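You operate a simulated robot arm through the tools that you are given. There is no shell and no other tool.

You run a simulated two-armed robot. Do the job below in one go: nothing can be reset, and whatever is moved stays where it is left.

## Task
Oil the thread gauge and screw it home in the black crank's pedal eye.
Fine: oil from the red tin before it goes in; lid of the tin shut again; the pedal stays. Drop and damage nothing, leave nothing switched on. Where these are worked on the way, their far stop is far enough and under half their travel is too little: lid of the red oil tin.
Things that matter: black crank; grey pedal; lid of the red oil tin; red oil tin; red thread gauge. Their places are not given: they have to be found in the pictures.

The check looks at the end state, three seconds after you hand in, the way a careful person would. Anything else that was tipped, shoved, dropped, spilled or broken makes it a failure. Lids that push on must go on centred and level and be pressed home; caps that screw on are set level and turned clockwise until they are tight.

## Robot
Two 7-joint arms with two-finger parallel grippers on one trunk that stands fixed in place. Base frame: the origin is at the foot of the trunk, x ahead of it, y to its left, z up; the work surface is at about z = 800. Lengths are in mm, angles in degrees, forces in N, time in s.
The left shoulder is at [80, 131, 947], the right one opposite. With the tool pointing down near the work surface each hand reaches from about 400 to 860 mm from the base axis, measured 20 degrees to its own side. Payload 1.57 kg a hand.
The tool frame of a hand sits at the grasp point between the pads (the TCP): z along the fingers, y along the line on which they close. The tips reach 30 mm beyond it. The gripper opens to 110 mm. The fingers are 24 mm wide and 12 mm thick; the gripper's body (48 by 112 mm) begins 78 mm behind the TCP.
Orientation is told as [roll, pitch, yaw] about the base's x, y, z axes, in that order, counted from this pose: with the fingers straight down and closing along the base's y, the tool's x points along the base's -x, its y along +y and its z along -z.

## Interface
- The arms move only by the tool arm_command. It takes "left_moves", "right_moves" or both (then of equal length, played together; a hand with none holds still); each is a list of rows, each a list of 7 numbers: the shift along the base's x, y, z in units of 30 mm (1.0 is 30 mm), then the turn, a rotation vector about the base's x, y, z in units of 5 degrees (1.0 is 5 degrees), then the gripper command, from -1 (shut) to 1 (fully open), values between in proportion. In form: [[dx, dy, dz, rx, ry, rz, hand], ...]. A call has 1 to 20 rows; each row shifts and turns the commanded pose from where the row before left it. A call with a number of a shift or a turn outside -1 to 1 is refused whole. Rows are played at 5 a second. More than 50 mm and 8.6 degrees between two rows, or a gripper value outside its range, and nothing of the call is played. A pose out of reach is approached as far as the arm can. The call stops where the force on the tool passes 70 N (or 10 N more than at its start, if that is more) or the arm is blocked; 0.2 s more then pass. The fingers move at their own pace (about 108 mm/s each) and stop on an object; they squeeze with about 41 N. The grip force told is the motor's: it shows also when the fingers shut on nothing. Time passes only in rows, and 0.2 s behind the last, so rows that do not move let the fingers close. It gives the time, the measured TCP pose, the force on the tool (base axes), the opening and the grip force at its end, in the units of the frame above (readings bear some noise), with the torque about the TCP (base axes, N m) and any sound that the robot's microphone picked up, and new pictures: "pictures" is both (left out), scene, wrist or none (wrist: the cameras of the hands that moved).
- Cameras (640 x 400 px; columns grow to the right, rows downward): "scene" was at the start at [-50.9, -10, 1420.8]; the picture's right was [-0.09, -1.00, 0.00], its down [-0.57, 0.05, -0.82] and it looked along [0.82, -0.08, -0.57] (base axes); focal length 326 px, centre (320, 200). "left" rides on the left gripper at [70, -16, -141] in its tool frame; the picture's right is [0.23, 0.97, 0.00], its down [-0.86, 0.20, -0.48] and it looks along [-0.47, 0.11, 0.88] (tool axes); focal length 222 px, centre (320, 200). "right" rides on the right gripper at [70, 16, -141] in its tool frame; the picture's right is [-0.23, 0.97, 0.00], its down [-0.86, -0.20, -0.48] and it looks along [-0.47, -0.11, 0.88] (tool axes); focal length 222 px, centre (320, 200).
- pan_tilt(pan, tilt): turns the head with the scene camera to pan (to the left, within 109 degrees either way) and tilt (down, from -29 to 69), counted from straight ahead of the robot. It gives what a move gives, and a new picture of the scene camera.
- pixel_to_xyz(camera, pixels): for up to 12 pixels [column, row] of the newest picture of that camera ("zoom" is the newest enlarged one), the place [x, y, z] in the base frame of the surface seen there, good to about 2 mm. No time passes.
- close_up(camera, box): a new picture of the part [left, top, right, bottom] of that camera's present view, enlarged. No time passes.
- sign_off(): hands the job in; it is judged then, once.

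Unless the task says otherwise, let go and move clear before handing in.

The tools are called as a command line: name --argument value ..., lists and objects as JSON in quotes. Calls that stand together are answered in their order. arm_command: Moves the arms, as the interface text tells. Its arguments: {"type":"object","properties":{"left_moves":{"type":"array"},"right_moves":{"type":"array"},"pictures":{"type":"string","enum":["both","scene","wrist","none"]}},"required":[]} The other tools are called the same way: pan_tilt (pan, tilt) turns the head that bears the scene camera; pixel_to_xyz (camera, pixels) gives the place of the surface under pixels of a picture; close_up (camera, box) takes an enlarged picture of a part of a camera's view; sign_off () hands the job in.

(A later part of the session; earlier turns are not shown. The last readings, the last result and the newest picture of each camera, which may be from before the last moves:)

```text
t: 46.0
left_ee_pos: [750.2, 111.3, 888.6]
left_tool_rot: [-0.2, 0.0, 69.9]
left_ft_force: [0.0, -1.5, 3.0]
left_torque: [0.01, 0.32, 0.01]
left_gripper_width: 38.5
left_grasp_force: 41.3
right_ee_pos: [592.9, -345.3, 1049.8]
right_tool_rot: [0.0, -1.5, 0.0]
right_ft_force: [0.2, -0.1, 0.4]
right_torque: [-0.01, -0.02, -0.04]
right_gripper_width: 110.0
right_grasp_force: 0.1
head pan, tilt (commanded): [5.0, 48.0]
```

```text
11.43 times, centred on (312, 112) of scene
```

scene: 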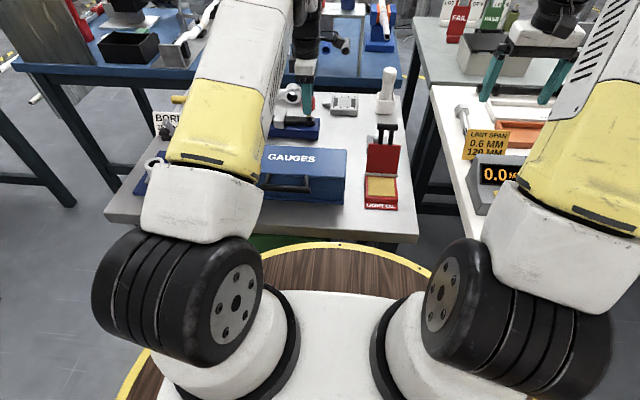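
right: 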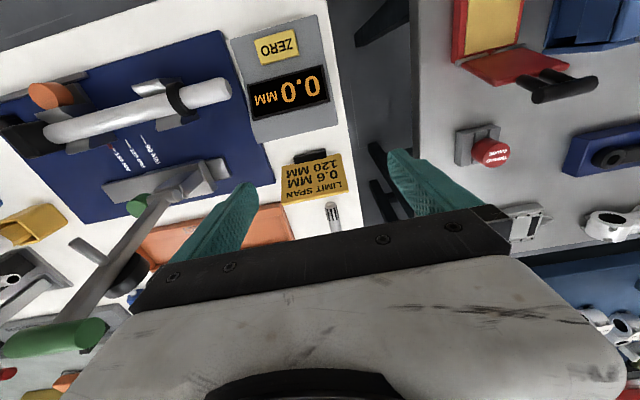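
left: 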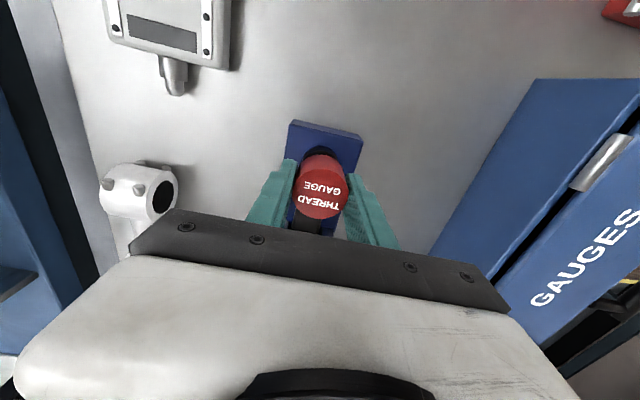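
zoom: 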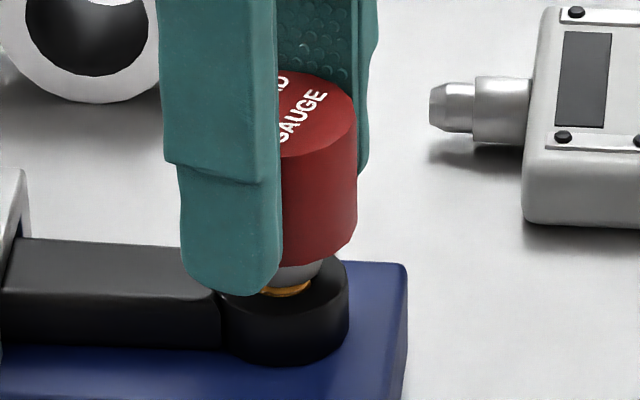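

Pressing 1.8 mm only raised fz to +3 N. I'll now turn clockwise further without feed and see whether the thread draws the gauge down (fz going negative).

arm_command --left_moves '[[0, 0, 0, 0, 0, -1, -1], [0, 0, 0, 0, 0, -1, -1], [0, 0, 0, 0, 0, -1, -1], [0, 0, 0, 0, 0, -1, -1], [0, 0, 0, 0, 0, -1, -1], [0, 0, 0, 0, 0, -1, -1], [0, 0, 0, 0, 0, -1, -1], [0, 0, 0, 0, 0, -1, -1], [0, 0, 0, 0, 0, 0, -1]]' --pictures "none"

close_up --camera "scene" --box '[290, 95, 335, 130]'

```text
t: 48.0
left_ee_pos: [750.5, 109.5, 889.7]
left_tool_rot: [0.0, 0.1, 30.0]
left_ft_force: [-0.8, -1.8, 2.6]
left_torque: [-0.07, -0.06, 0.0]
left_gripper_width: 38.9
left_grasp_force: 41.0
right_ee_pos: [593.0, -345.7, 1049.9]
right_tool_rot: [0.0, -1.5, 0.0]
right_ft_force: [0.5, -0.4, 0.6]
right_torque: [0.01, 0.0, -0.01]
right_gripper_width: 109.9
right_grasp_force: 0.1
head pan, tilt (commanded): [5.0, 48.0]
```

```text
11.43 times, centred on (312, 112) of scene
```

zoom: 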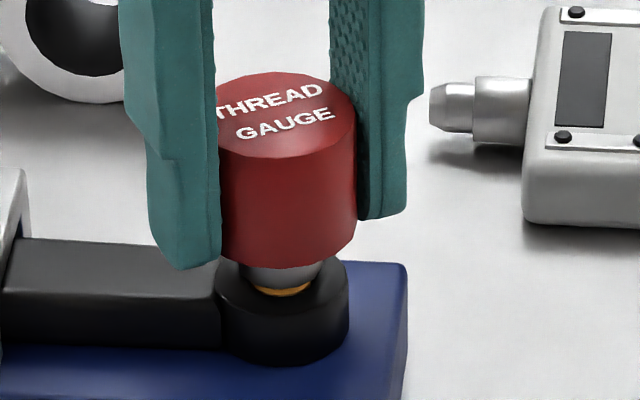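

Turning 40° more left fz about unchanged at +2.6 N. I'll continue clockwise 90° without feed and watch fz for a clear trend.

arm_command --left_moves '[[0, 0, 0, 0, 0, -1, -1], [0, 0, 0, 0, 0, -1, -1], [0, 0, 0, 0, 0, -1, -1], [0, 0, 0, 0, 0, -1, -1], [0, 0, 0, 0, 0, -1, -1], [0, 0, 0, 0, 0, -1, -1], [0, 0, 0, 0, 0, -1, -1], [0, 0, 0, 0, 0, -1, -1], [0, 0, 0, 0, 0, -1, -1], [0, 0, 0, 0, 0, -1, -1], [0, 0, 0, 0, 0, -1, -1], [0, 0, 0, 0, 0, -1, -1], [0, 0, 0, 0, 0, -1, -1], [0, 0, 0, 0, 0, -1, -1], [0, 0, 0, 0, 0, -1, -1], [0, 0, 0, 0, 0, -1, -1], [0, 0, 0, 0, 0, -1, -1], [0, 0, 0, 0, 0, -1, -1], [0, 0, 0, 0, 0, 0, -1]]' --pictures "scene"

close_up --camera "scene" --box '[290, 95, 335, 130]'

```text
t: 52.0
left_ee_pos: [750.1, 108.9, 889.5]
left_tool_rot: [-0.1, 0.0, -60.1]
left_ft_force: [0.6, -6.0, -1.5]
left_torque: [-0.04, -0.21, -0.02]
left_gripper_width: 38.9
left_grasp_force: 41.0
right_ee_pos: [592.8, -344.7, 1049.4]
right_tool_rot: [0.1, -1.5, 0.0]
right_ft_force: [-0.2, -0.6, 0.3]
right_torque: [-0.03, 0.01, -0.04]
right_gripper_width: 110.0
right_grasp_force: 0.0
head pan, tilt (commanded): [5.0, 48.0]
```

scene: 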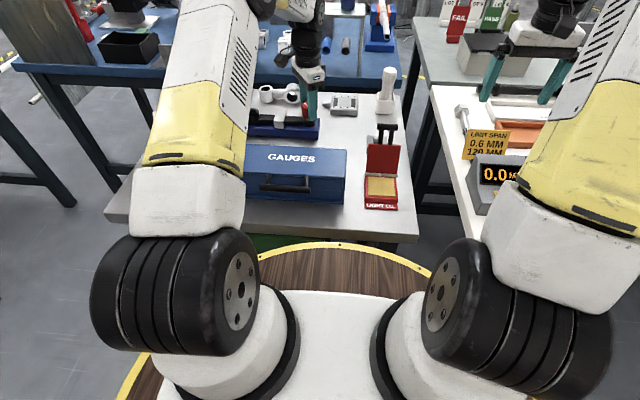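

```text
11.43 times, centred on (312, 112) of scene
```

zoom: 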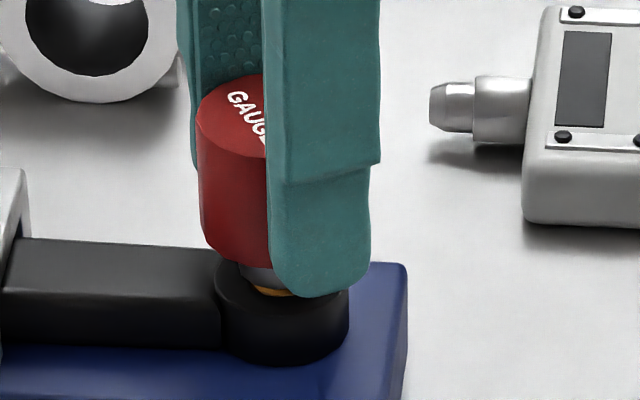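

fz dropped from +2.6 to −1.5 N over 90° of clockwise turn, so the thread is engaged and drawing down. I'll turn another 60° with a slight feed and a small y relief.

arm_command --left_moves '[[0, -0.02, -0.002, 0, 0, -1, -1], [0, 0, -0.002, 0, 0, -1, -1], [0, 0, -0.002, 0, 0, -1, -1], [0, 0, -0.002, 0, 0, -1, -1], [0, 0, -0.002, 0, 0, -1, -1], [0, 0, -0.002, 0, 0, -1, -1], [0, 0, -0.002, 0, 0, -1, -1], [0, 0, -0.002, 0, 0, -1, -1], [0, 0, -0.002, 0, 0, -1, -1], [0, 0, -0.002, 0, 0, -1, -1], [0, 0, -0.002, 0, 0, -1, -1], [0, 0, -0.002, 0, 0, -1, -1], [0, 0, 0, 0, 0, 0, -1]]' --pictures "none"

close_up --camera "scene" --box '[290, 95, 335, 130]'

```text
t: 54.8
left_ee_pos: [749.7, 109.1, 887.9]
left_tool_rot: [0.0, -0.1, -120.1]
left_ft_force: [-4.7, -1.8, 0.5]
left_torque: [-0.02, -0.06, 0.0]
left_gripper_width: 38.8
left_grasp_force: 40.9
right_ee_pos: [593.4, -346.5, 1051.9]
right_tool_rot: [0.0, -1.5, 0.0]
right_ft_force: [-0.9, 0.3, -1.4]
right_torque: [-0.02, 0.02, -0.01]
right_gripper_width: 109.8
right_grasp_force: 0.0
head pan, tilt (commanded): [5.0, 48.0]
```

```text
11.43 times, centred on (312, 112) of scene
```

zoom: 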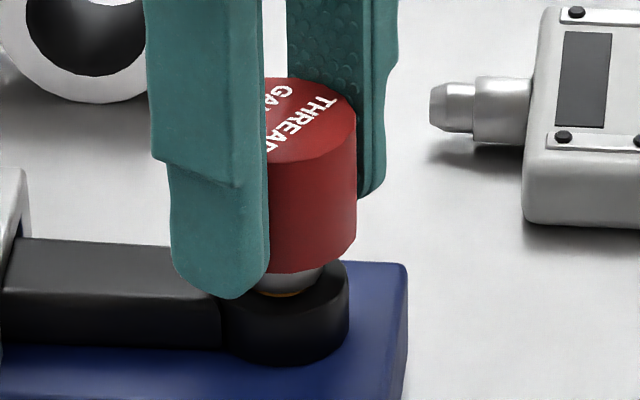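

At −120° the amber ring is nearly gone and forces are small, so it is screwing down. I'll continue clockwise another 50° with a similar feed.

arm_command --left_moves '[[-0.02, 0, -0.004, 0, 0, -1, -1], [0, 0, -0.004, 0, 0, -1, -1], [0, 0, -0.004, 0, 0, -1, -1], [0, 0, -0.004, 0, 0, -1, -1], [0, 0, -0.004, 0, 0, -1, -1], [0, 0, -0.004, 0, 0, -1, -1], [0, 0, -0.004, 0, 0, -1, -1], [0, 0, -0.004, 0, 0, -1, -1], [0, 0, -0.004, 0, 0, -1, -1], [0, 0, -0.004, 0, 0, -1, -1], [0, 0, 0, 0, 0, 0, -1]]' --pictures "none"

close_up --camera "scene" --box '[290, 95, 335, 130]'

```text
t: 57.1
left_ee_pos: [749.3, 111.0, 885.9]
left_tool_rot: [0.0, -0.1, -170.1]
left_ft_force: [9.3, -1.8, 3.3]
left_torque: [0.06, -0.22, -0.01]
left_gripper_width: 38.5
left_grasp_force: 41.1
right_ee_pos: [592.3, -345.4, 1049.3]
right_tool_rot: [0.0, -1.6, -0.1]
right_ft_force: [0.0, 0.4, -0.9]
right_torque: [-0.04, -0.01, 0.01]
right_gripper_width: 109.7
right_grasp_force: 0.0
head pan, tilt (commanded): [5.0, 48.0]
```

```text
11.43 times, centred on (312, 112) of scene
```

zoom: 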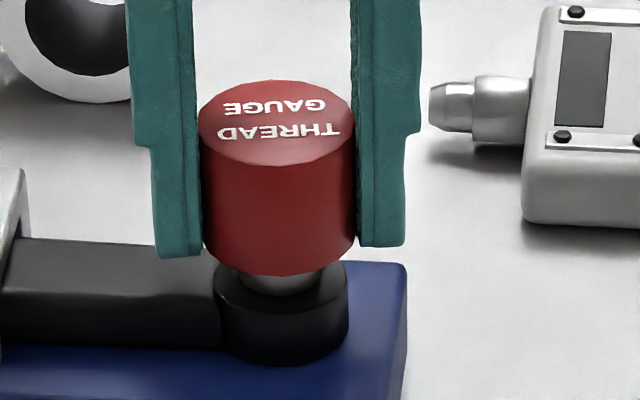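

The amber thread is now completely inside, and torque is still near zero; fx +9 N is just the off-centre grip. I'll relieve x and keep turning clockwise in short steps watching for torque.

arm_command --left_moves '[[0.02, 0, -0.004, 0, 0, -1, -1], [0, 0, -0.004, 0, 0, -1, -1], [0, 0, -0.004, 0, 0, -1, -1], [0, 0, -0.004, 0, 0, -1, -1], [0, 0, -0.004, 0, 0, -1, -1], [0, 0, -0.004, 0, 0, -1, -1], [0, 0, 0, 0, 0, 0, -1]]' --pictures "none"

close_up --camera "scene" --box '[290, 95, 335, 130]'

```text
t: 58.8
left_ee_pos: [749.4, 110.6, 887.2]
left_tool_rot: [0.0, 0.0, 160.0]
left_ft_force: [5.1, 2.6, 5.8]
left_torque: [0.06, -0.23, 0.01]
left_gripper_width: 38.9
left_grasp_force: 40.8
right_ee_pos: [592.4, -345.3, 1050.8]
right_tool_rot: [0.0, -1.5, 0.0]
right_ft_force: [0.9, 0.3, -0.5]
right_torque: [0.0, -0.01, -0.01]
right_gripper_width: 109.9
right_grasp_force: 0.0
head pan, tilt (commanded): [5.0, 48.0]
```

```text
11.43 times, centred on (312, 112) of scene
```

zoom: 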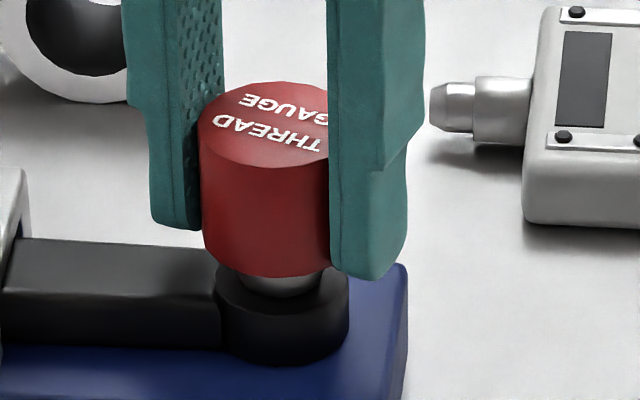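

The gauge keeps turning freely (torque ≈0) with fz +5.8 from my feed being a bit fast. I'll turn a further 40° without feed.

arm_command --left_moves '[[0, 0, 0, 0, 0, -1, -1], [0, 0, 0, 0, 0, -1, -1], [0, 0, 0, 0, 0, -1, -1], [0, 0, 0, 0, 0, -1, -1], [0, 0, 0, 0, 0, -1, -1], [0, 0, 0, 0, 0, -1, -1], [0, 0, 0, 0, 0, -1, -1], [0, 0, 0, 0, 0, -1, -1], [0, 0, 0, 0, 0, 0, -1]]' --pictures "none"

close_up --camera "scene" --box '[290, 95, 335, 130]'

```text
t: 60.8
left_ee_pos: [748.9, 111.1, 886.6]
left_tool_rot: [0.0, 0.0, 150.0]
left_ft_force: [-16.9, 7.1, -18.8]
left_torque: [-0.11, 0.36, -0.02]
left_gripper_width: 38.7
left_grasp_force: 41.0
left hand out of reach, approached as far as the arm can: row 3, 4, 5, 6, 7, 8
right_ee_pos: [592.6, -344.5, 1050.1]
right_tool_rot: [-0.1, -1.5, 0.0]
right_ft_force: [-0.3, -0.2, 0.4]
right_torque: [0.01, 0.02, -0.04]
right_gripper_width: 109.9
right_grasp_force: 0.0
head pan, tilt (commanded): [5.0, 48.0]
```

```text
11.43 times, centred on (312, 112) of scene
```

zoom: 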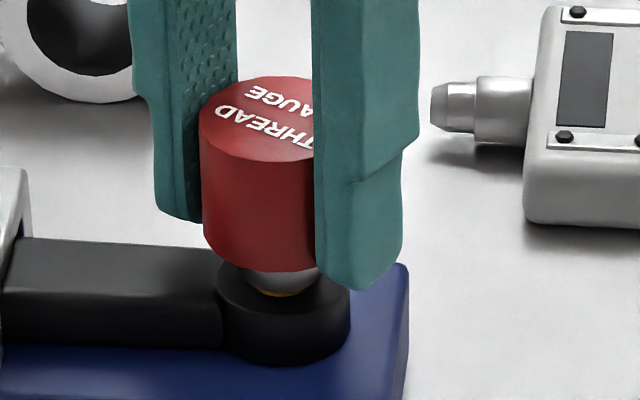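

The wrist hit its range at about −210°, and the hand pulled up slightly (fz −19 N). I'll bring the commanded yaw back to the reachable −205° to remove that pull before letting go.

arm_command --left_moves '[[0, 0, 0, 0, 0, 1, -1], [0, 0, 0, 0, 0, 1, -1], [0, 0, 0, 0, 0, 1, -1], [0, 0, 0, 0, 0, 1, -1], [0, 0, 0, 0, 0, 1, -1], [0, 0, 0, 0, 0, 1, -1], [0, 0, 0, 0, 0, 0.6, -1], [0, 0, 0, 0, 0, 0, -1]]' --pictures "none"

close_up --camera "scene" --box '[290, 95, 335, 130]'

```text
t: 62.5
left_ee_pos: [750.0, 109.0, 886.9]
left_tool_rot: [0.0, 0.0, -176.9]
left_ft_force: [-15.1, 3.6, -5.4]
left_torque: [0.12, 0.41, 0.05]
left_gripper_width: 38.9
left_grasp_force: 41.8
right_ee_pos: [592.3, -345.6, 1050.7]
right_tool_rot: [0.0, -1.5, 0.1]
right_ft_force: [0.2, 0.6, 0.0]
right_torque: [-0.02, -0.03, -0.04]
right_gripper_width: 109.8
right_grasp_force: 0.0
head pan, tilt (commanded): [5.0, 48.0]
```

```text
11.43 times, centred on (312, 112) of scene
```

zoom: 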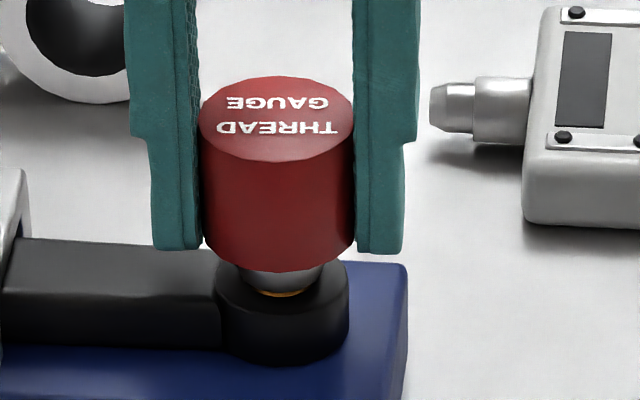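

The command had been clipped at −210°, so I unscrewed 33° back to −177°; forces are moderate. I'll open the fingers a little to release the gauge and check that it stands in the thread.

arm_command --left_moves '[[-0.02, 0, 0, 0, 0, 0, 0.0], [0, 0, 0, 0, 0, 0, 0.1], [0, 0, 0, 0, 0, 0, 0.1]]' --pictures "wrist"

close_up --camera "scene" --box '[290, 95, 335, 130]'

```text
t: 63.4
left_ee_pos: [749.4, 110.2, 887.4]
left_tool_rot: [0.1, 0.1, -177.0]
left_ft_force: [0.4, -0.1, 0.2]
left_torque: [-0.01, 0.0, -0.04]
left_gripper_width: 60.4
left_grasp_force: 0.1
right_ee_pos: [592.6, -344.4, 1049.7]
right_tool_rot: [0.0, -1.4, 0.0]
right_ft_force: [-0.6, -0.7, 0.2]
right_torque: [0.0, -0.01, 0.03]
right_gripper_width: 109.9
right_grasp_force: 0.0
head pan, tilt (commanded): [5.0, 48.0]
```

left: 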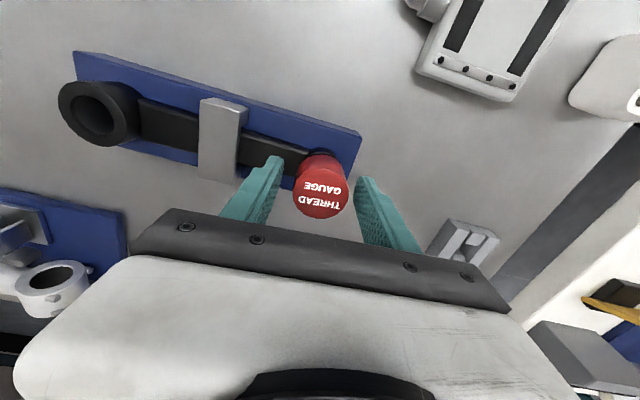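

```text
11.43 times, centred on (312, 112) of scene
```

zoom: 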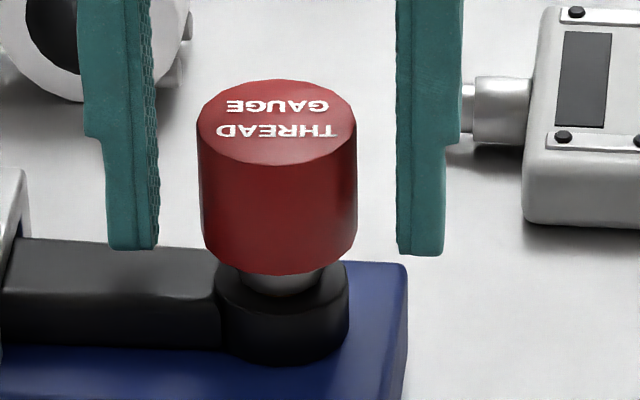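

The gauge stands upright in the eye on its own. I'll rotate the open hand back counter-clockwise around it to regain turning range.

arm_command --left_moves '[[0, 0, 0, 0, 0, 1, 0.1], [0, 0, 0, 0, 0, 1, 0.1], [0, 0, 0, 0, 0, 1, 0.1], [0, 0, 0, 0, 0, 1, 0.1], [0, 0, 0, 0, 0, 1, 0.1], [0, 0, 0, 0, 0, 1, 0.1], [0, 0, 0, 0, 0, 1, 0.1], [0, 0, 0, 0, 0, 1, 0.1], [0, 0, 0, 0, 0, 1, 0.1], [0, 0, 0, 0, 0, 1, 0.1], [0, 0, 0, 0, 0, 1, 0.1], [0, 0, 0, 0, 0, 1, 0.1], [0, 0, 0, 0, 0, 1, 0.1], [0, 0, 0, 0, 0, 1, 0.1], [0, 0, 0, 0, 0, 1, 0.1], [0, 0, 0, 0, 0, 1, 0.1], [0, 0, 0, 0, 0, 1, 0.1], [0, 0, 0, 0, 0, 1, 0.1], [0, 0, 0, 0, 0, 1, 0.1], [0, 0, 0, 0, 0, 1, 0.1]]' --pictures "none"

arm_command --left_moves '[[0, 0, 0, 0, 0, 1, 0.1], [0, 0, 0, 0, 0, 1, 0.1], [0, 0, 0, 0, 0, 1, 0.1], [0, 0, 0, 0, 0, 1, 0.1], [0, 0, 0, 0, 0, 1, 0.1], [0, 0, 0, 0, 0, 1, 0.1], [0, 0, 0, 0, 0, 1, 0.1], [0, 0, 0, 0, 0, 1, 0.1], [0, 0, 0, 0, 0, 1, 0.1], [0, 0, 0, 0, 0, 1, 0.1], [0, 0, 0, 0, 0, 1, 0.1], [0, 0, 0, 0, 0, 1, 0.1], [0, 0, 0, 0, 0, 1, 0.1], [0, 0, 0, 0, 0, 1, 0.1], [0, 0, 0, 0, 0, 1, 0.1], [0, 0, 0, 0, 0, 1, 0.1], [0, 0, 0, 0, 0, 1, 0.1], [0, 0, 0, 0, 0, 1, 0.1], [0, 0, 0, 0, 0, 1, 0.1], [0, 0, 0, 0, 0, 1, 0.1]]' --pictures "wrist"

```text
t: 67.5
left_ee_pos: [749.4, 110.0, 886.7]
left_tool_rot: [0.0, -0.1, -76.8]
left_ft_force: [0.1, 0.5, -0.2]
left_torque: [0.01, -0.02, -0.02]
left_gripper_width: 60.3
left_grasp_force: 0.1
right_ee_pos: [593.5, -345.7, 1050.1]
right_tool_rot: [-0.1, -1.6, 0.0]
right_ft_force: [0.6, 0.4, 0.0]
right_torque: [-0.02, -0.04, 0.01]
right_gripper_width: 110.0
right_grasp_force: 0.1
head pan, tilt (commanded): [5.0, 48.0]
```

```text
t: 71.8
left_ee_pos: [749.4, 109.3, 887.0]
left_tool_rot: [0.0, 0.1, 23.2]
left_ft_force: [-0.3, -0.1, -0.5]
left_torque: [-0.03, 0.01, -0.04]
left_gripper_width: 60.4
left_grasp_force: 0.0
right_ee_pos: [593.3, -345.6, 1051.1]
right_tool_rot: [0.2, -1.5, 0.0]
right_ft_force: [0.3, -0.1, 0.4]
right_torque: [0.0, 0.01, -0.02]
right_gripper_width: 110.1
right_grasp_force: 0.1
head pan, tilt (commanded): [5.0, 48.0]
```

left: 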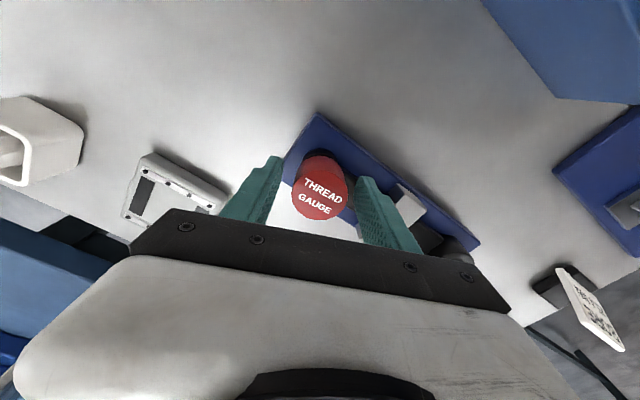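

The hand turned clear around the gauge. I'll go another 100° counter-clockwise and then measure the head centre against the hand.

arm_command --left_moves '[[0, 0, 0, 0, 0, 1, 0.1], [0, 0, 0, 0, 0, 1, 0.1], [0, 0, 0, 0, 0, 1, 0.1], [0, 0, 0, 0, 0, 1, 0.1], [0, 0, 0, 0, 0, 1, 0.1], [0, 0, 0, 0, 0, 1, 0.1], [0, 0, 0, 0, 0, 1, 0.1], [0, 0, 0, 0, 0, 1, 0.1], [0, 0, 0, 0, 0, 1, 0.1], [0, 0, 0, 0, 0, 1, 0.1], [0, 0, 0, 0, 0, 1, 0.1], [0, 0, 0, 0, 0, 1, 0.1], [0, 0, 0, 0, 0, 1, 0.1], [0, 0, 0, 0, 0, 1, 0.1], [0, 0, 0, 0, 0, 1, 0.1], [0, 0, 0, 0, 0, 1, 0.1], [0, 0, 0, 0, 0, 1, 0.1], [0, 0, 0, 0, 0, 1, 0.1], [0, 0, 0, 0, 0, 1, 0.1], [0, 0, 0, 0, 0, 1, 0.1]]' --pictures "both"

close_up --camera "left" --box '[250, 120, 390, 240]'

close_up --camera "scene" --box '[290, 95, 335, 130]'

```text
t: 76.0
left_ee_pos: [749.1, 110.0, 887.1]
left_tool_rot: [0.0, 0.0, 123.1]
left_ft_force: [0.5, 0.2, 0.7]
left_torque: [0.0, 0.0, -0.01]
left_gripper_width: 60.4
left_grasp_force: 0.1
right_ee_pos: [593.9, -345.1, 1050.4]
right_tool_rot: [0.0, -1.5, 0.0]
right_ft_force: [0.6, 0.2, 0.8]
right_torque: [-0.04, 0.01, -0.04]
right_gripper_width: 110.2
right_grasp_force: 0.1
head pan, tilt (commanded): [5.0, 48.0]
```

scene: 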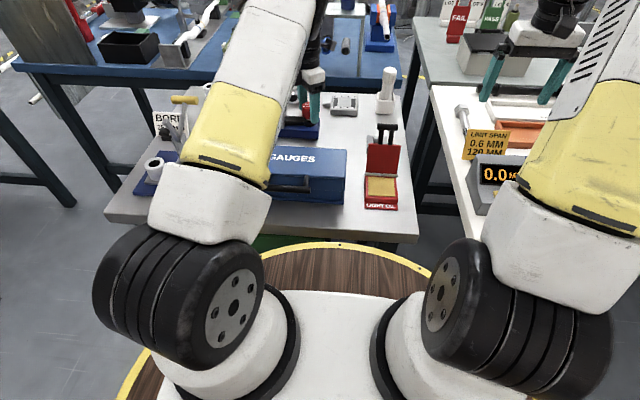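
left: 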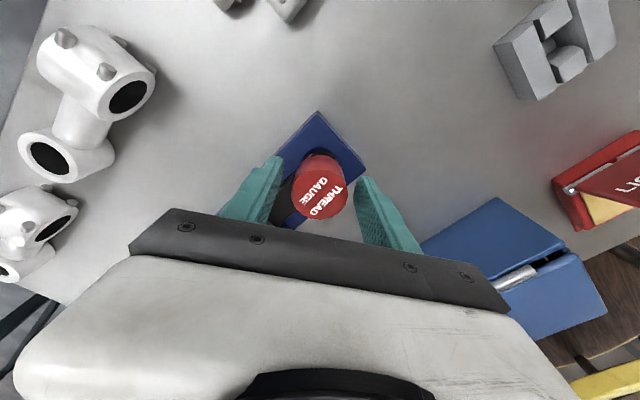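

```text
3.33 times, centred on (320, 180) of left
```

zoom: 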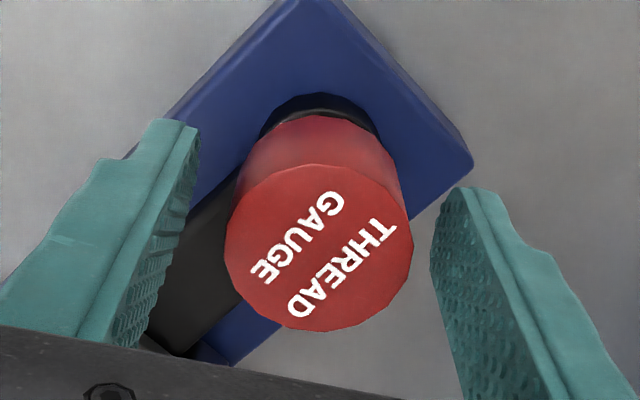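

```text
11.43 times, centred on (312, 112) of scene
```

zoom: 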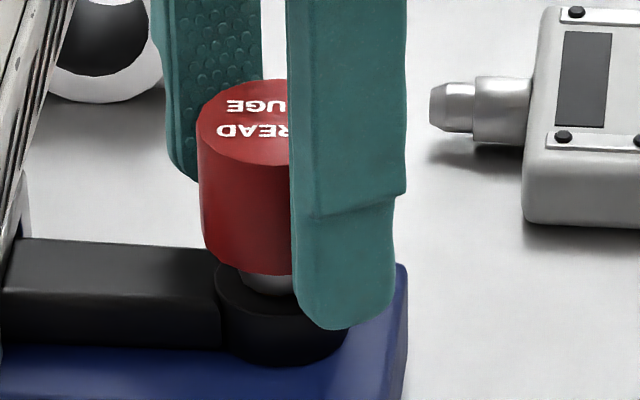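

I'll sample the head-top rim in the wrist picture to centre the hand on the gauge before regripping.

pixel_to_xyz --camera "left" --pixels '[[293, 194], [346, 194], [319.5, 171.5], [319.5, 217], [301, 178], [338, 210], [301, 210], [338, 178]]'

```text
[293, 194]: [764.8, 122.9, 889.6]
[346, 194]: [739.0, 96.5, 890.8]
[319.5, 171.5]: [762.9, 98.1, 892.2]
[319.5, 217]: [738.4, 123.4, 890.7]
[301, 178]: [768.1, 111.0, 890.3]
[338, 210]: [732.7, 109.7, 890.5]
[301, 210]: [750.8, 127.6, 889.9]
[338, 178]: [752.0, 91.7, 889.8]
```

The gauge axis is at (751.1,110.1) while the hand is at (749.2,110.0). I'll shift +1.4 mm in x, regrip and turn clockwise 85°.

arm_command --left_moves '[[0.047, 0, 0, 0, 0, 0, 0.1], [0, 0, 0, 0, 0, 0, -1], [0, 0, 0, 0, 0, 0, -1], [0, 0, 0, 0, 0, -1, -1], [0, 0, 0, 0, 0, -1, -1], [0, 0, 0, 0, 0, -1, -1], [0, 0, 0, 0, 0, -1, -1], [0, 0, 0, 0, 0, -1, -1], [0, 0, 0, 0, 0, -1, -1], [0, 0, 0, 0, 0, -1, -1], [0, 0, 0, 0, 0, -1, -1], [0, 0, 0, 0, 0, -1, -1], [0, 0, 0, 0, 0, -1, -1], [0, 0, 0, 0, 0, -1, -1], [0, 0, 0, 0, 0, -1, -1], [0, 0, 0, 0, 0, -1, -1], [0, 0, 0, 0, 0, -1, -1], [0, 0, 0, 0, 0, -1, -1], [0, 0, 0, 0, 0, -1, -1], [0, 0, 0, 0, 0, -1, -1]]' --pictures "none"

close_up --camera "scene" --box '[290, 95, 335, 130]'

```text
t: 80.2
left_ee_pos: [750.7, 110.7, 888.1]
left_tool_rot: [-0.1, 0.1, 38.0]
left_ft_force: [-17.2, -1.6, -4.8]
left_torque: [0.17, 0.27, 0.0]
left_gripper_width: 38.8
left_grasp_force: 41.1
right_ee_pos: [592.8, -344.9, 1049.8]
right_tool_rot: [0.0, -1.5, 0.0]
right_ft_force: [-0.1, 0.1, -0.1]
right_torque: [0.0, 0.0, 0.0]
right_gripper_width: 110.2
right_grasp_force: 0.1
head pan, tilt (commanded): [5.0, 48.0]
```

```text
11.43 times, centred on (312, 112) of scene
```

zoom: 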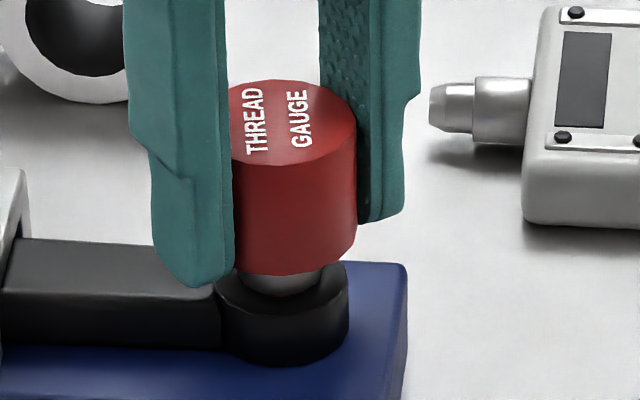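

The gauge is turning with the hand (torque ≈0); fx −17 N says the hand is about 1 mm too far +x. I'll relieve that, add a little feed, and continue clockwise.

arm_command --left_moves '[[-0.03, 0, -0.01, 0, 0, -1, -1], [0, 0, -0.002, 0, 0, -1, -1], [0, 0, -0.002, 0, 0, -1, -1], [0, 0, -0.002, 0, 0, -1, -1], [0, 0, -0.002, 0, 0, -1, -1], [0, 0, -0.002, 0, 0, -1, -1], [0, 0, -0.002, 0, 0, -1, -1], [0, 0, -0.002, 0, 0, -1, -1], [0, 0, -0.002, 0, 0, -1, -1], [0, 0, -0.002, 0, 0, -1, -1], [0, 0, -0.002, 0, 0, -1, -1], [0, 0, -0.002, 0, 0, -1, -1], [0, 0, -0.002, 0, 0, -1, -1], [0, 0, -0.002, 0, 0, -1, -1], [0, 0, -0.002, 0, 0, -1, -1], [0, 0, -0.002, 0, 0, -1, -1], [0, 0, -0.002, 0, 0, -1, -1], [0, 0, -0.002, 0, 0, -1, -1], [0, 0, 0, 0, 0, 0, -1]]' --pictures "none"

close_up --camera "scene" --box '[290, 95, 335, 130]'

```text
t: 84.2
left_ee_pos: [749.7, 110.1, 884.6]
left_tool_rot: [0.0, 0.0, -52.1]
left_ft_force: [1.5, 2.2, 6.3]
left_torque: [0.04, 0.0, 0.16]
left_gripper_width: 38.8
left_grasp_force: 40.9
right_ee_pos: [593.0, -344.1, 1050.4]
right_tool_rot: [-0.1, -1.6, 0.0]
right_ft_force: [0.3, 0.0, 0.1]
right_torque: [0.03, 0.0, 0.0]
right_gripper_width: 110.1
right_grasp_force: 0.1
head pan, tilt (commanded): [5.0, 48.0]
```

```text
11.43 times, centred on (312, 112) of scene
```

zoom: 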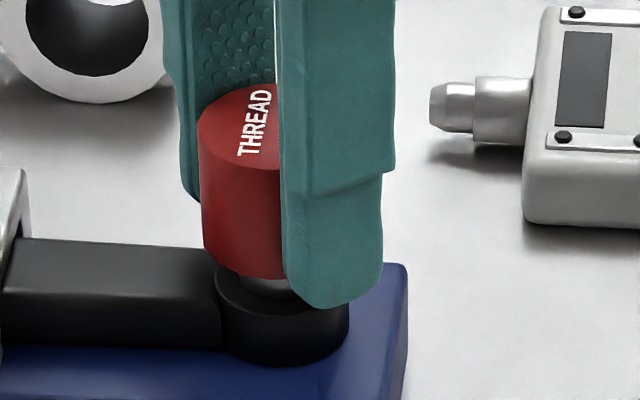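

The label still points nearly the same way as 90° earlier, so the head may have slipped in the grip – i.e. the gauge may be tight. I'll check the label relative to the fingers in the wrist camera and how the shoulder sits.

close_up --camera "left" --box '[250, 120, 390, 240]'

close_up --camera "scene" --box '[298, 110, 323, 128]'

```text
3.33 times, centred on (320, 180) of left
```

zoom: 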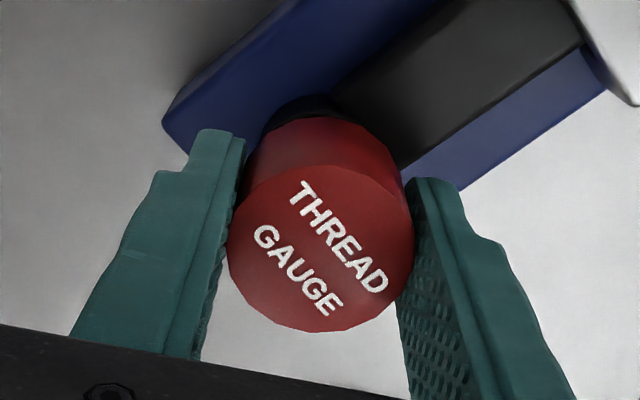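

```text
16.00 times, centred on (310, 119) of scene
```

zoom: 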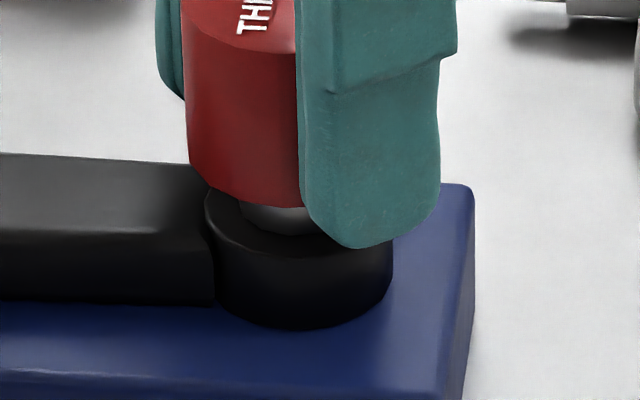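

Relative to the fingers the label has slipped ~70°, so the gauge turned about 105° in this stroke and then stopped: it seems tight with the collar seated on the eye. I'll turn a bit more to confirm with the torque reading.

arm_command --left_moves '[[0, 0, 0, 0, 0, -1, -1], [0, 0, 0, 0, 0, -1, -1]]' --pictures "none"

arm_command --left_moves '[[0, 0, 0, 0, 0, -1, -1], [0, 0, 0, 0, 0, -1, -1], [0, 0, 0, 0, 0, -1, -1]]' --pictures "none"

close_up --camera "left" --box '[250, 120, 390, 240]'

```text
t: 84.8
left_ee_pos: [750.0, 110.4, 884.0]
left_tool_rot: [-0.3, 0.1, -62.0]
left_ft_force: [2.5, 2.6, 2.5]
left_torque: [0.0, -0.12, 0.9]
left_gripper_width: 38.5
left_grasp_force: 41.2
right_ee_pos: [592.6, -345.3, 1050.5]
right_tool_rot: [0.0, -1.5, 0.0]
right_ft_force: [0.0, 0.2, -0.3]
right_torque: [-0.02, 0.01, -0.01]
right_gripper_width: 109.6
right_grasp_force: 0.0
head pan, tilt (commanded): [5.0, 48.0]
```

```text
t: 85.5
left_ee_pos: [750.2, 110.0, 884.6]
left_tool_rot: [0.1, 0.0, -77.0]
left_ft_force: [4.1, 2.3, 1.8]
left_torque: [0.02, -0.05, 0.34]
left_gripper_width: 38.4
left_grasp_force: 41.0
right_ee_pos: [592.7, -345.4, 1050.3]
right_tool_rot: [0.0, -1.5, -0.1]
right_ft_force: [-0.1, 0.1, 0.0]
right_torque: [0.0, 0.0, -0.01]
right_gripper_width: 110.0
right_grasp_force: 0.2
head pan, tilt (commanded): [5.0, 48.0]
```

```text
3.33 times, centred on (320, 180) of left
```

zoom: 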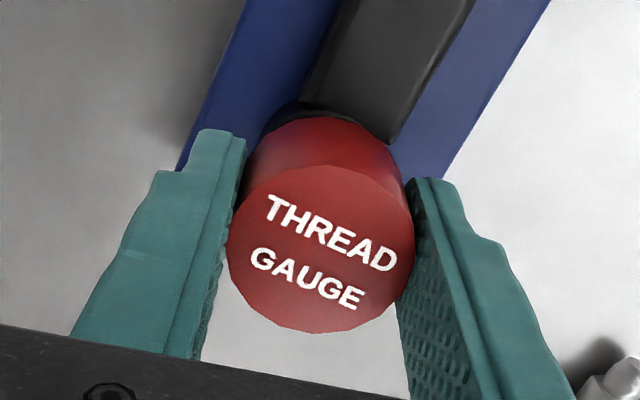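

Torque rose to 0.9 N m and the fingers slipped round the head while the gauge stayed put, so it is tight. I'll open the fingers and lift the left hand clear.

arm_command --left_moves '[[0, 0, 0, 0, 0, 0, 0.1], [0, 0, 0, 0, 0, 0, 0.1], [0, 0, 0.3, 0, 0, 0, 0.1], [0, 0, 0.6, 0, 0, 0, 0.1], [0, 0, 1, 0, 0, 0, 0.1], [0, 0, 1, 0, 0, 0, 0.1], [0, 0, 1, 0, 0, 0, 0.1], [0, 0, 1, 0, 0, 0, 0.1], [0, 0, 0, 0, 0, 0, 0.1]]' --pictures "both"

close_up --camera "scene" --box '[290, 95, 335, 130]'

close_up --camera "left" --box '[270, 100, 370, 200]'

```text
t: 87.5
left_ee_pos: [750.4, 109.8, 1033.4]
left_tool_rot: [-0.1, 0.1, -76.9]
left_ft_force: [-0.1, -0.5, 0.2]
left_torque: [0.01, 0.01, -0.01]
left_gripper_width: 60.7
left_grasp_force: 0.0
right_ee_pos: [592.7, -345.7, 1049.9]
right_tool_rot: [0.0, -1.5, 0.0]
right_ft_force: [0.7, -0.3, 0.3]
right_torque: [-0.01, -0.01, 0.0]
right_gripper_width: 110.1
right_grasp_force: 0.1
head pan, tilt (commanded): [5.0, 48.0]
```

scene: 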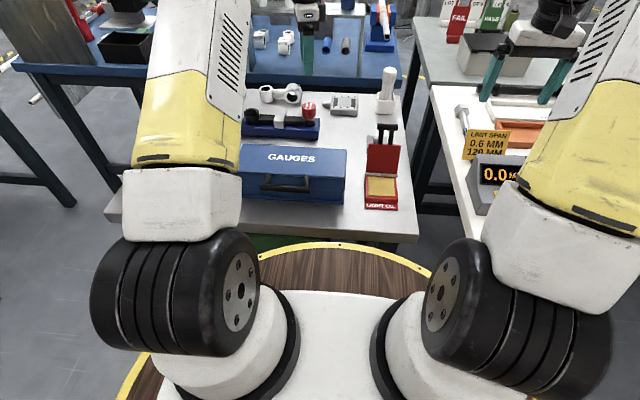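
left: 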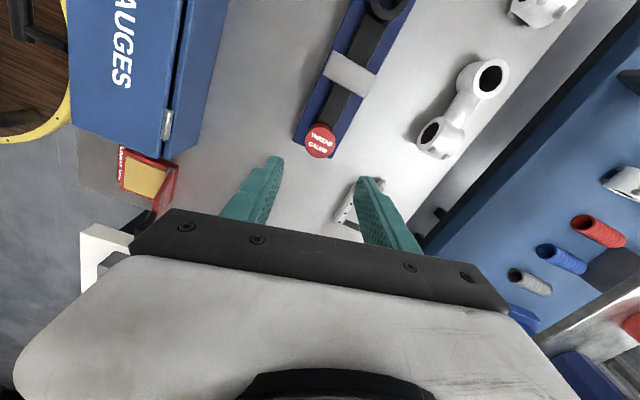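

```text
11.43 times, centred on (312, 112) of scene
```

zoom: 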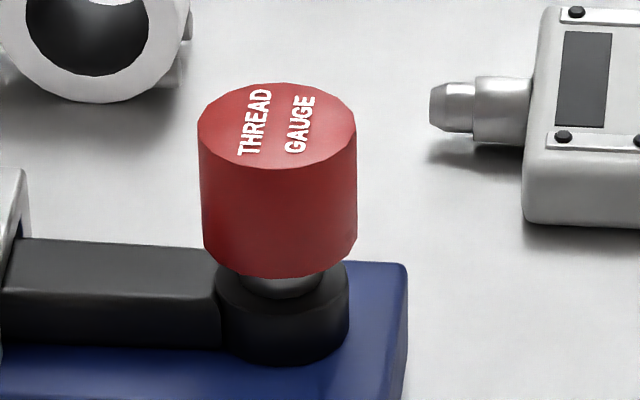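

```text
4.00 times, centred on (320, 150) of left
```

zoom: 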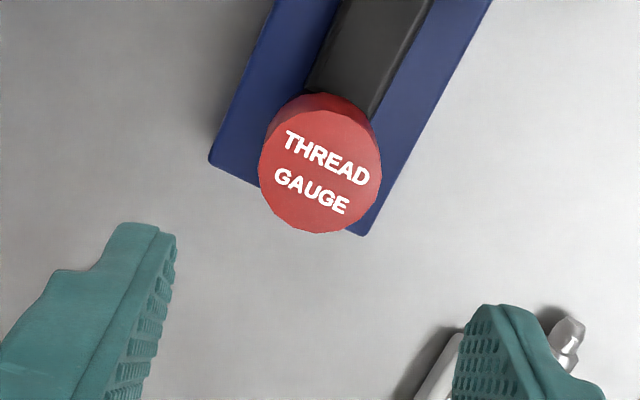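

The gauge stands upright with its collar on the eye. I'll measure the head height and gap to the eye to confirm it is home.

close_up --camera "scene" --box '[295, 98, 325, 128]'

pixel_to_xyz --camera "zoom" --pixels '[[280, 120], [280, 230], [270, 262], [230, 270], [350, 270], [285, 280], [285, 290], [285, 315], [180, 130], [360, 130], [270, 90], [270, 165]]'

```text
13.33 times, centred on (310, 113) of scene
```

zoom: 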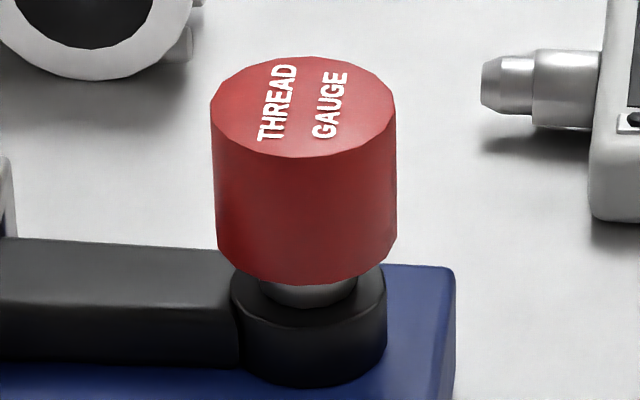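

```text
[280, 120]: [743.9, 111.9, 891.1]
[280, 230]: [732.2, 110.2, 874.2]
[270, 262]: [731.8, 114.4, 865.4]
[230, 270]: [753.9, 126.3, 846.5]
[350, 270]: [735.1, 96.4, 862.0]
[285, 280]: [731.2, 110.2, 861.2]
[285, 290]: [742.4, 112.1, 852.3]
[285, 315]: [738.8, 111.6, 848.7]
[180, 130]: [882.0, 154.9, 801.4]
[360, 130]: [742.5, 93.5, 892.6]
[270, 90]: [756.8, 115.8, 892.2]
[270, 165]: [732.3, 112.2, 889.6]
```

The head bottom is at z≈860.5 over the eye top at 848.5, a 12 mm gap that matches the collar length, so the shoulder is seated. I'll return the left hand to its starting place, out of the way.

arm_command --left_moves '[[0, 0, 0.8, 0, 0, 0.96, 0.1], [-0.5, 0.15, 0.8, 0, 0, 0.96, 0.1], [-0.6, 0.15, 0.8, 0, 0, 0.96, 0.3], [-0.6, 0.15, 0.8, 0, 0, 0.96, 0.5], [-0.6, 0.15, 0.8, 0, 0, 0.96, 1], [-0.6, 0.15, 0.6, 0, 0, 0.96, 1], [-0.6, 0.15, 0.6, 0, 0, 0.96, 1], [-0.6, 0.15, 0, 0, 0, 0.96, 1], [-0.6, 0.15, 0, 0, 0, 0.96, 1], [-0.6, 0.15, 0, 0, 0, 0.96, 1], [-0.6, 0.2, 0, 0, 0, 0.96, 1], [-0.6, 0.2, 0, 0, 0, 0.96, 1], [-0.6, 0.2, 0, 0, 0, 0.96, 1], [-0.6, 0.2, 0, 0, 0, 0.96, 1], [-0.6, 0.2, 0, 0, 0, 0.96, 1], [-0.7, 0.2, 0, 0, 0, 0.96, 1], [0, 0, 0, 0, 0, 0, 1]]'

close_up --camera "scene" --box '[340, 110, 430, 220]'

pixel_to_xyz --camera "zoom" --pixels '[[325, 55], [303, 55], [352, 55], [325, 65]]'

```text
t: 91.2
left_ee_pos: [479.2, 186.6, 1187.3]
left_tool_rot: [0.0, 0.1, -0.1]
left_ft_force: [1.1, -0.5, 0.4]
left_torque: [0.0, 0.0, -0.05]
left_gripper_width: 110.2
left_grasp_force: 0.1
right_ee_pos: [592.4, -345.2, 1048.9]
right_tool_rot: [0.0, -1.6, 0.0]
right_ft_force: [0.5, 0.0, 0.7]
right_torque: [-0.01, 0.0, -0.03]
right_gripper_width: 110.2
right_grasp_force: 0.0
head pan, tilt (commanded): [5.0, 48.0]
```

scene: 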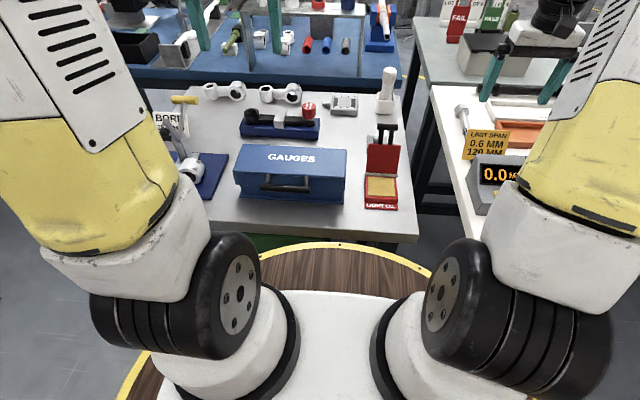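
left: 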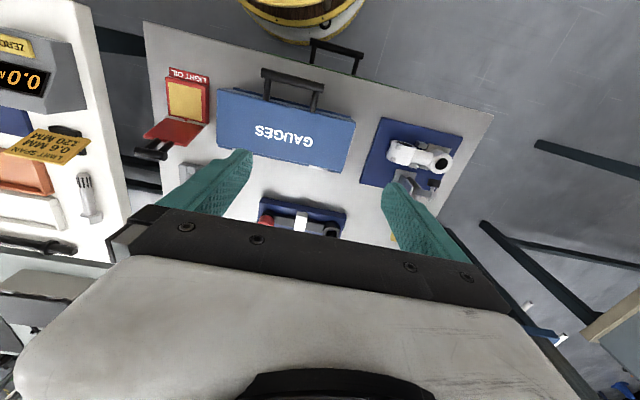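

```text
3.64 times, centred on (385, 165) of scene
```

zoom: 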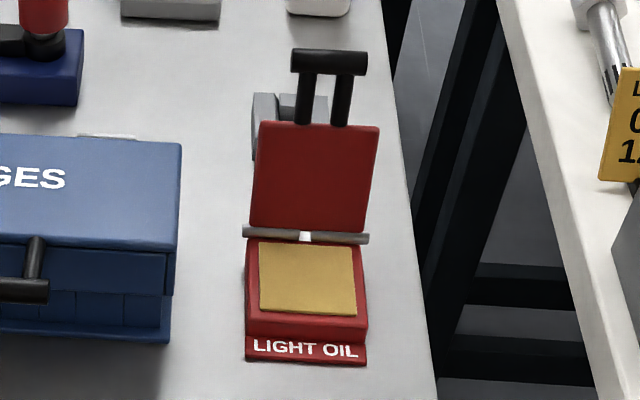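

```text
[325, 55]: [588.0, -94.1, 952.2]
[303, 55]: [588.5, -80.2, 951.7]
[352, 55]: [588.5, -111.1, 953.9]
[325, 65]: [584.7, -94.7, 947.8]
```

The lid still stands at about 109° with the bar near (591,-95,948). I'll bring the open right hand level above the bar.

arm_command --right_moves '[[0, 0.9, 0, 0, 0.3, 0, 1], [0, 0.9, 0, 0, 0, 0, 1], [0, 0.9, 0, 0, 0, 0, 1], [0, 0.9, 0, 0, 0, 0, 1], [0, 0.9, 0, 0, 0, 0, 1], [0, 0.9, 0, 0, 0, 0, 1], [0, 0.9, 0, 0, 0, 0, 1], [0, 0.9, 0, 0, 0, 0, 1], [0, 0.9, 0, 0, 0, 0, 1], [0, 0.23, 0, 0, 0, 0, 1], [0, 0, 0, 0, 0, 0, 1]]'

close_up --camera "scene" --box '[340, 60, 440, 200]'

```text
t: 93.5
left_ee_pos: [480.2, 187.1, 1186.8]
left_tool_rot: [-0.1, -0.1, 0.0]
left_ft_force: [-0.6, -0.3, 0.7]
left_torque: [-0.02, -0.01, -0.02]
left_gripper_width: 110.1
left_grasp_force: 0.1
right_ee_pos: [593.6, -95.1, 1050.7]
right_tool_rot: [0.0, 0.0, -0.1]
right_ft_force: [-0.4, -0.8, 0.6]
right_torque: [-0.01, 0.0, -0.03]
right_gripper_width: 110.0
right_grasp_force: 0.1
head pan, tilt (commanded): [5.0, 48.0]
```

scene: 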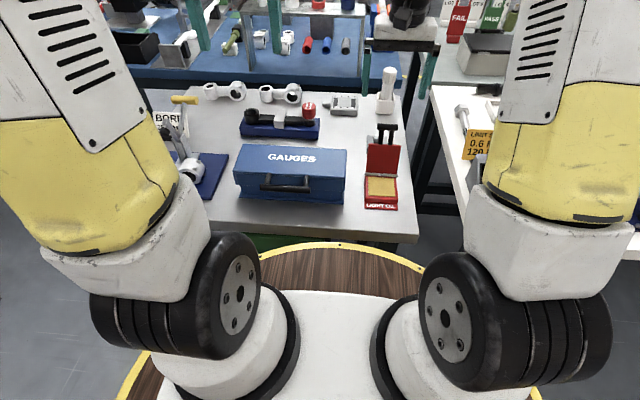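
right: 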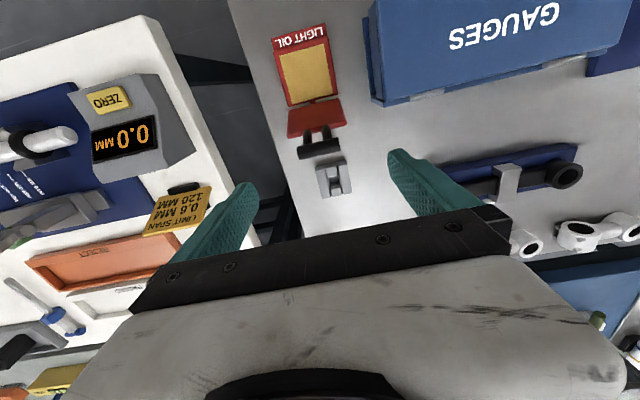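

```text
2.86 times, centred on (390, 130) of scene
```

zoom: 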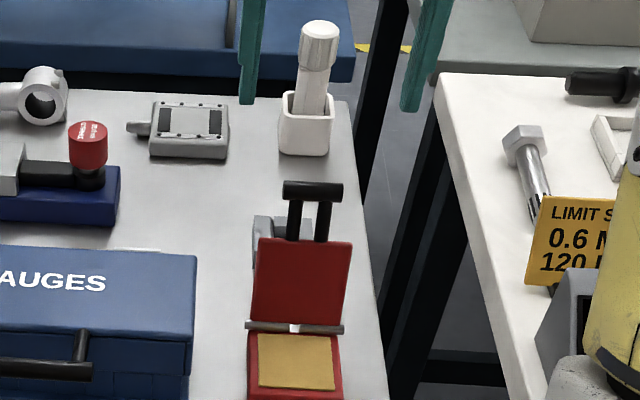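

The right wrist view shows the bar at (320,148). I'll measure it from this camera before descending.

close_up --camera "right" --box '[280, 110, 360, 170]'

pixel_to_xyz --camera "right" --pixels '[[320, 148], [301, 153], [338, 143], [320, 143], [321, 153], [310, 136], [330, 132]]'

```text
6.67 times, centred on (320, 140) of right
```

zoom: 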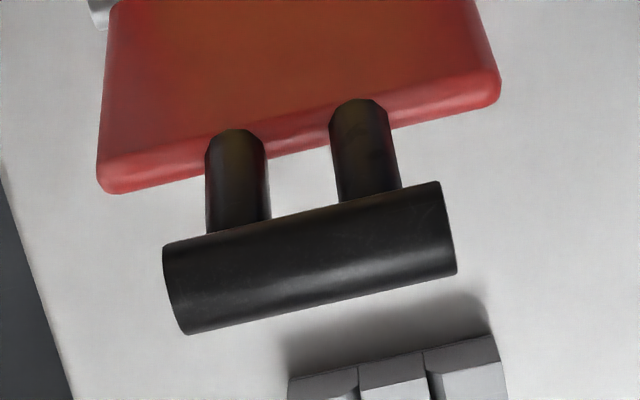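

```text
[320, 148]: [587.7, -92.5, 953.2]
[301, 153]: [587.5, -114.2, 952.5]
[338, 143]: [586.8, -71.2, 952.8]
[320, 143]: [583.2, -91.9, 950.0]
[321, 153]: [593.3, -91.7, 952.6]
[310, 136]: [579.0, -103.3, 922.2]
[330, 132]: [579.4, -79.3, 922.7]
```

The bar's centre is about (590,-93,947). I'll lower the right hand to z≈962 with fingers either side of the bar and close on it.

arm_command --right_moves '[[-0.1, 0.03, -0.8, 0, 0, 0, 1], [0, 0, -0.8, 0, 0, 0, 1], [0, 0, -0.8, 0, 0, 0, 1], [0, 0, -0.55, 0, 0, 0, 1], [0, 0, 0, 0, 0, 0, 1], [0, 0, 0, 0, 0, 0, -1], [0, 0, 0, 0, 0, 0, -1], [0, 0, 0, 0, 0, 0, -1], [0, 0, 0, 0, 0, 0, -1]]'

close_up --camera "scene" --box '[340, 90, 430, 210]'

```text
t: 95.5
left_ee_pos: [479.7, 185.4, 1188.8]
left_tool_rot: [0.0, 0.0, -0.2]
left_ft_force: [0.2, 0.3, 0.1]
left_torque: [0.0, 0.03, 0.02]
left_gripper_width: 110.0
left_grasp_force: 0.0
right_ee_pos: [589.2, -95.0, 962.0]
right_tool_rot: [-0.2, 0.0, -0.1]
right_ft_force: [0.7, -13.7, -0.4]
right_torque: [-0.47, -0.13, -0.13]
right_gripper_width: 47.1
right_grasp_force: 44.6
head pan, tilt (commanded): [5.0, 48.0]
```

scene: 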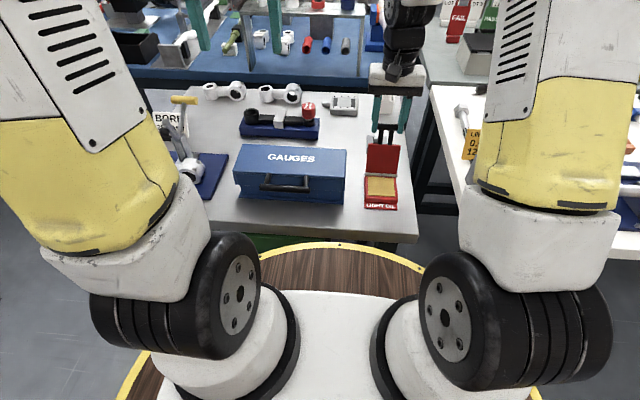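
right: 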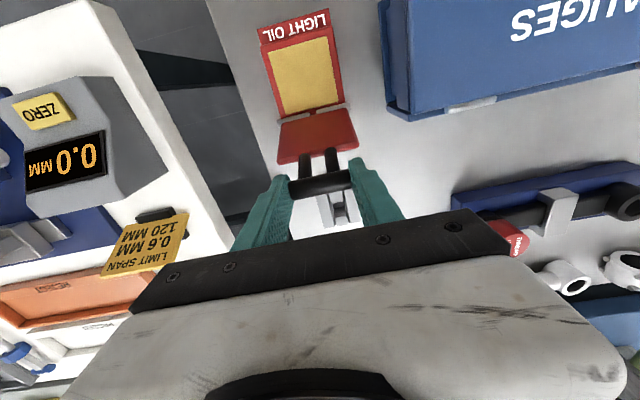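

```text
3.33 times, centred on (385, 150) of scene
```

zoom: 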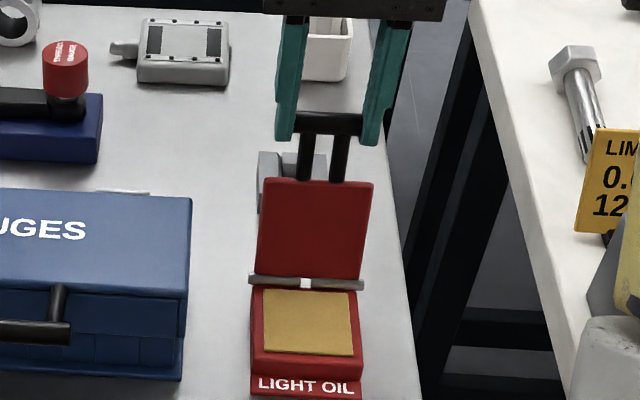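

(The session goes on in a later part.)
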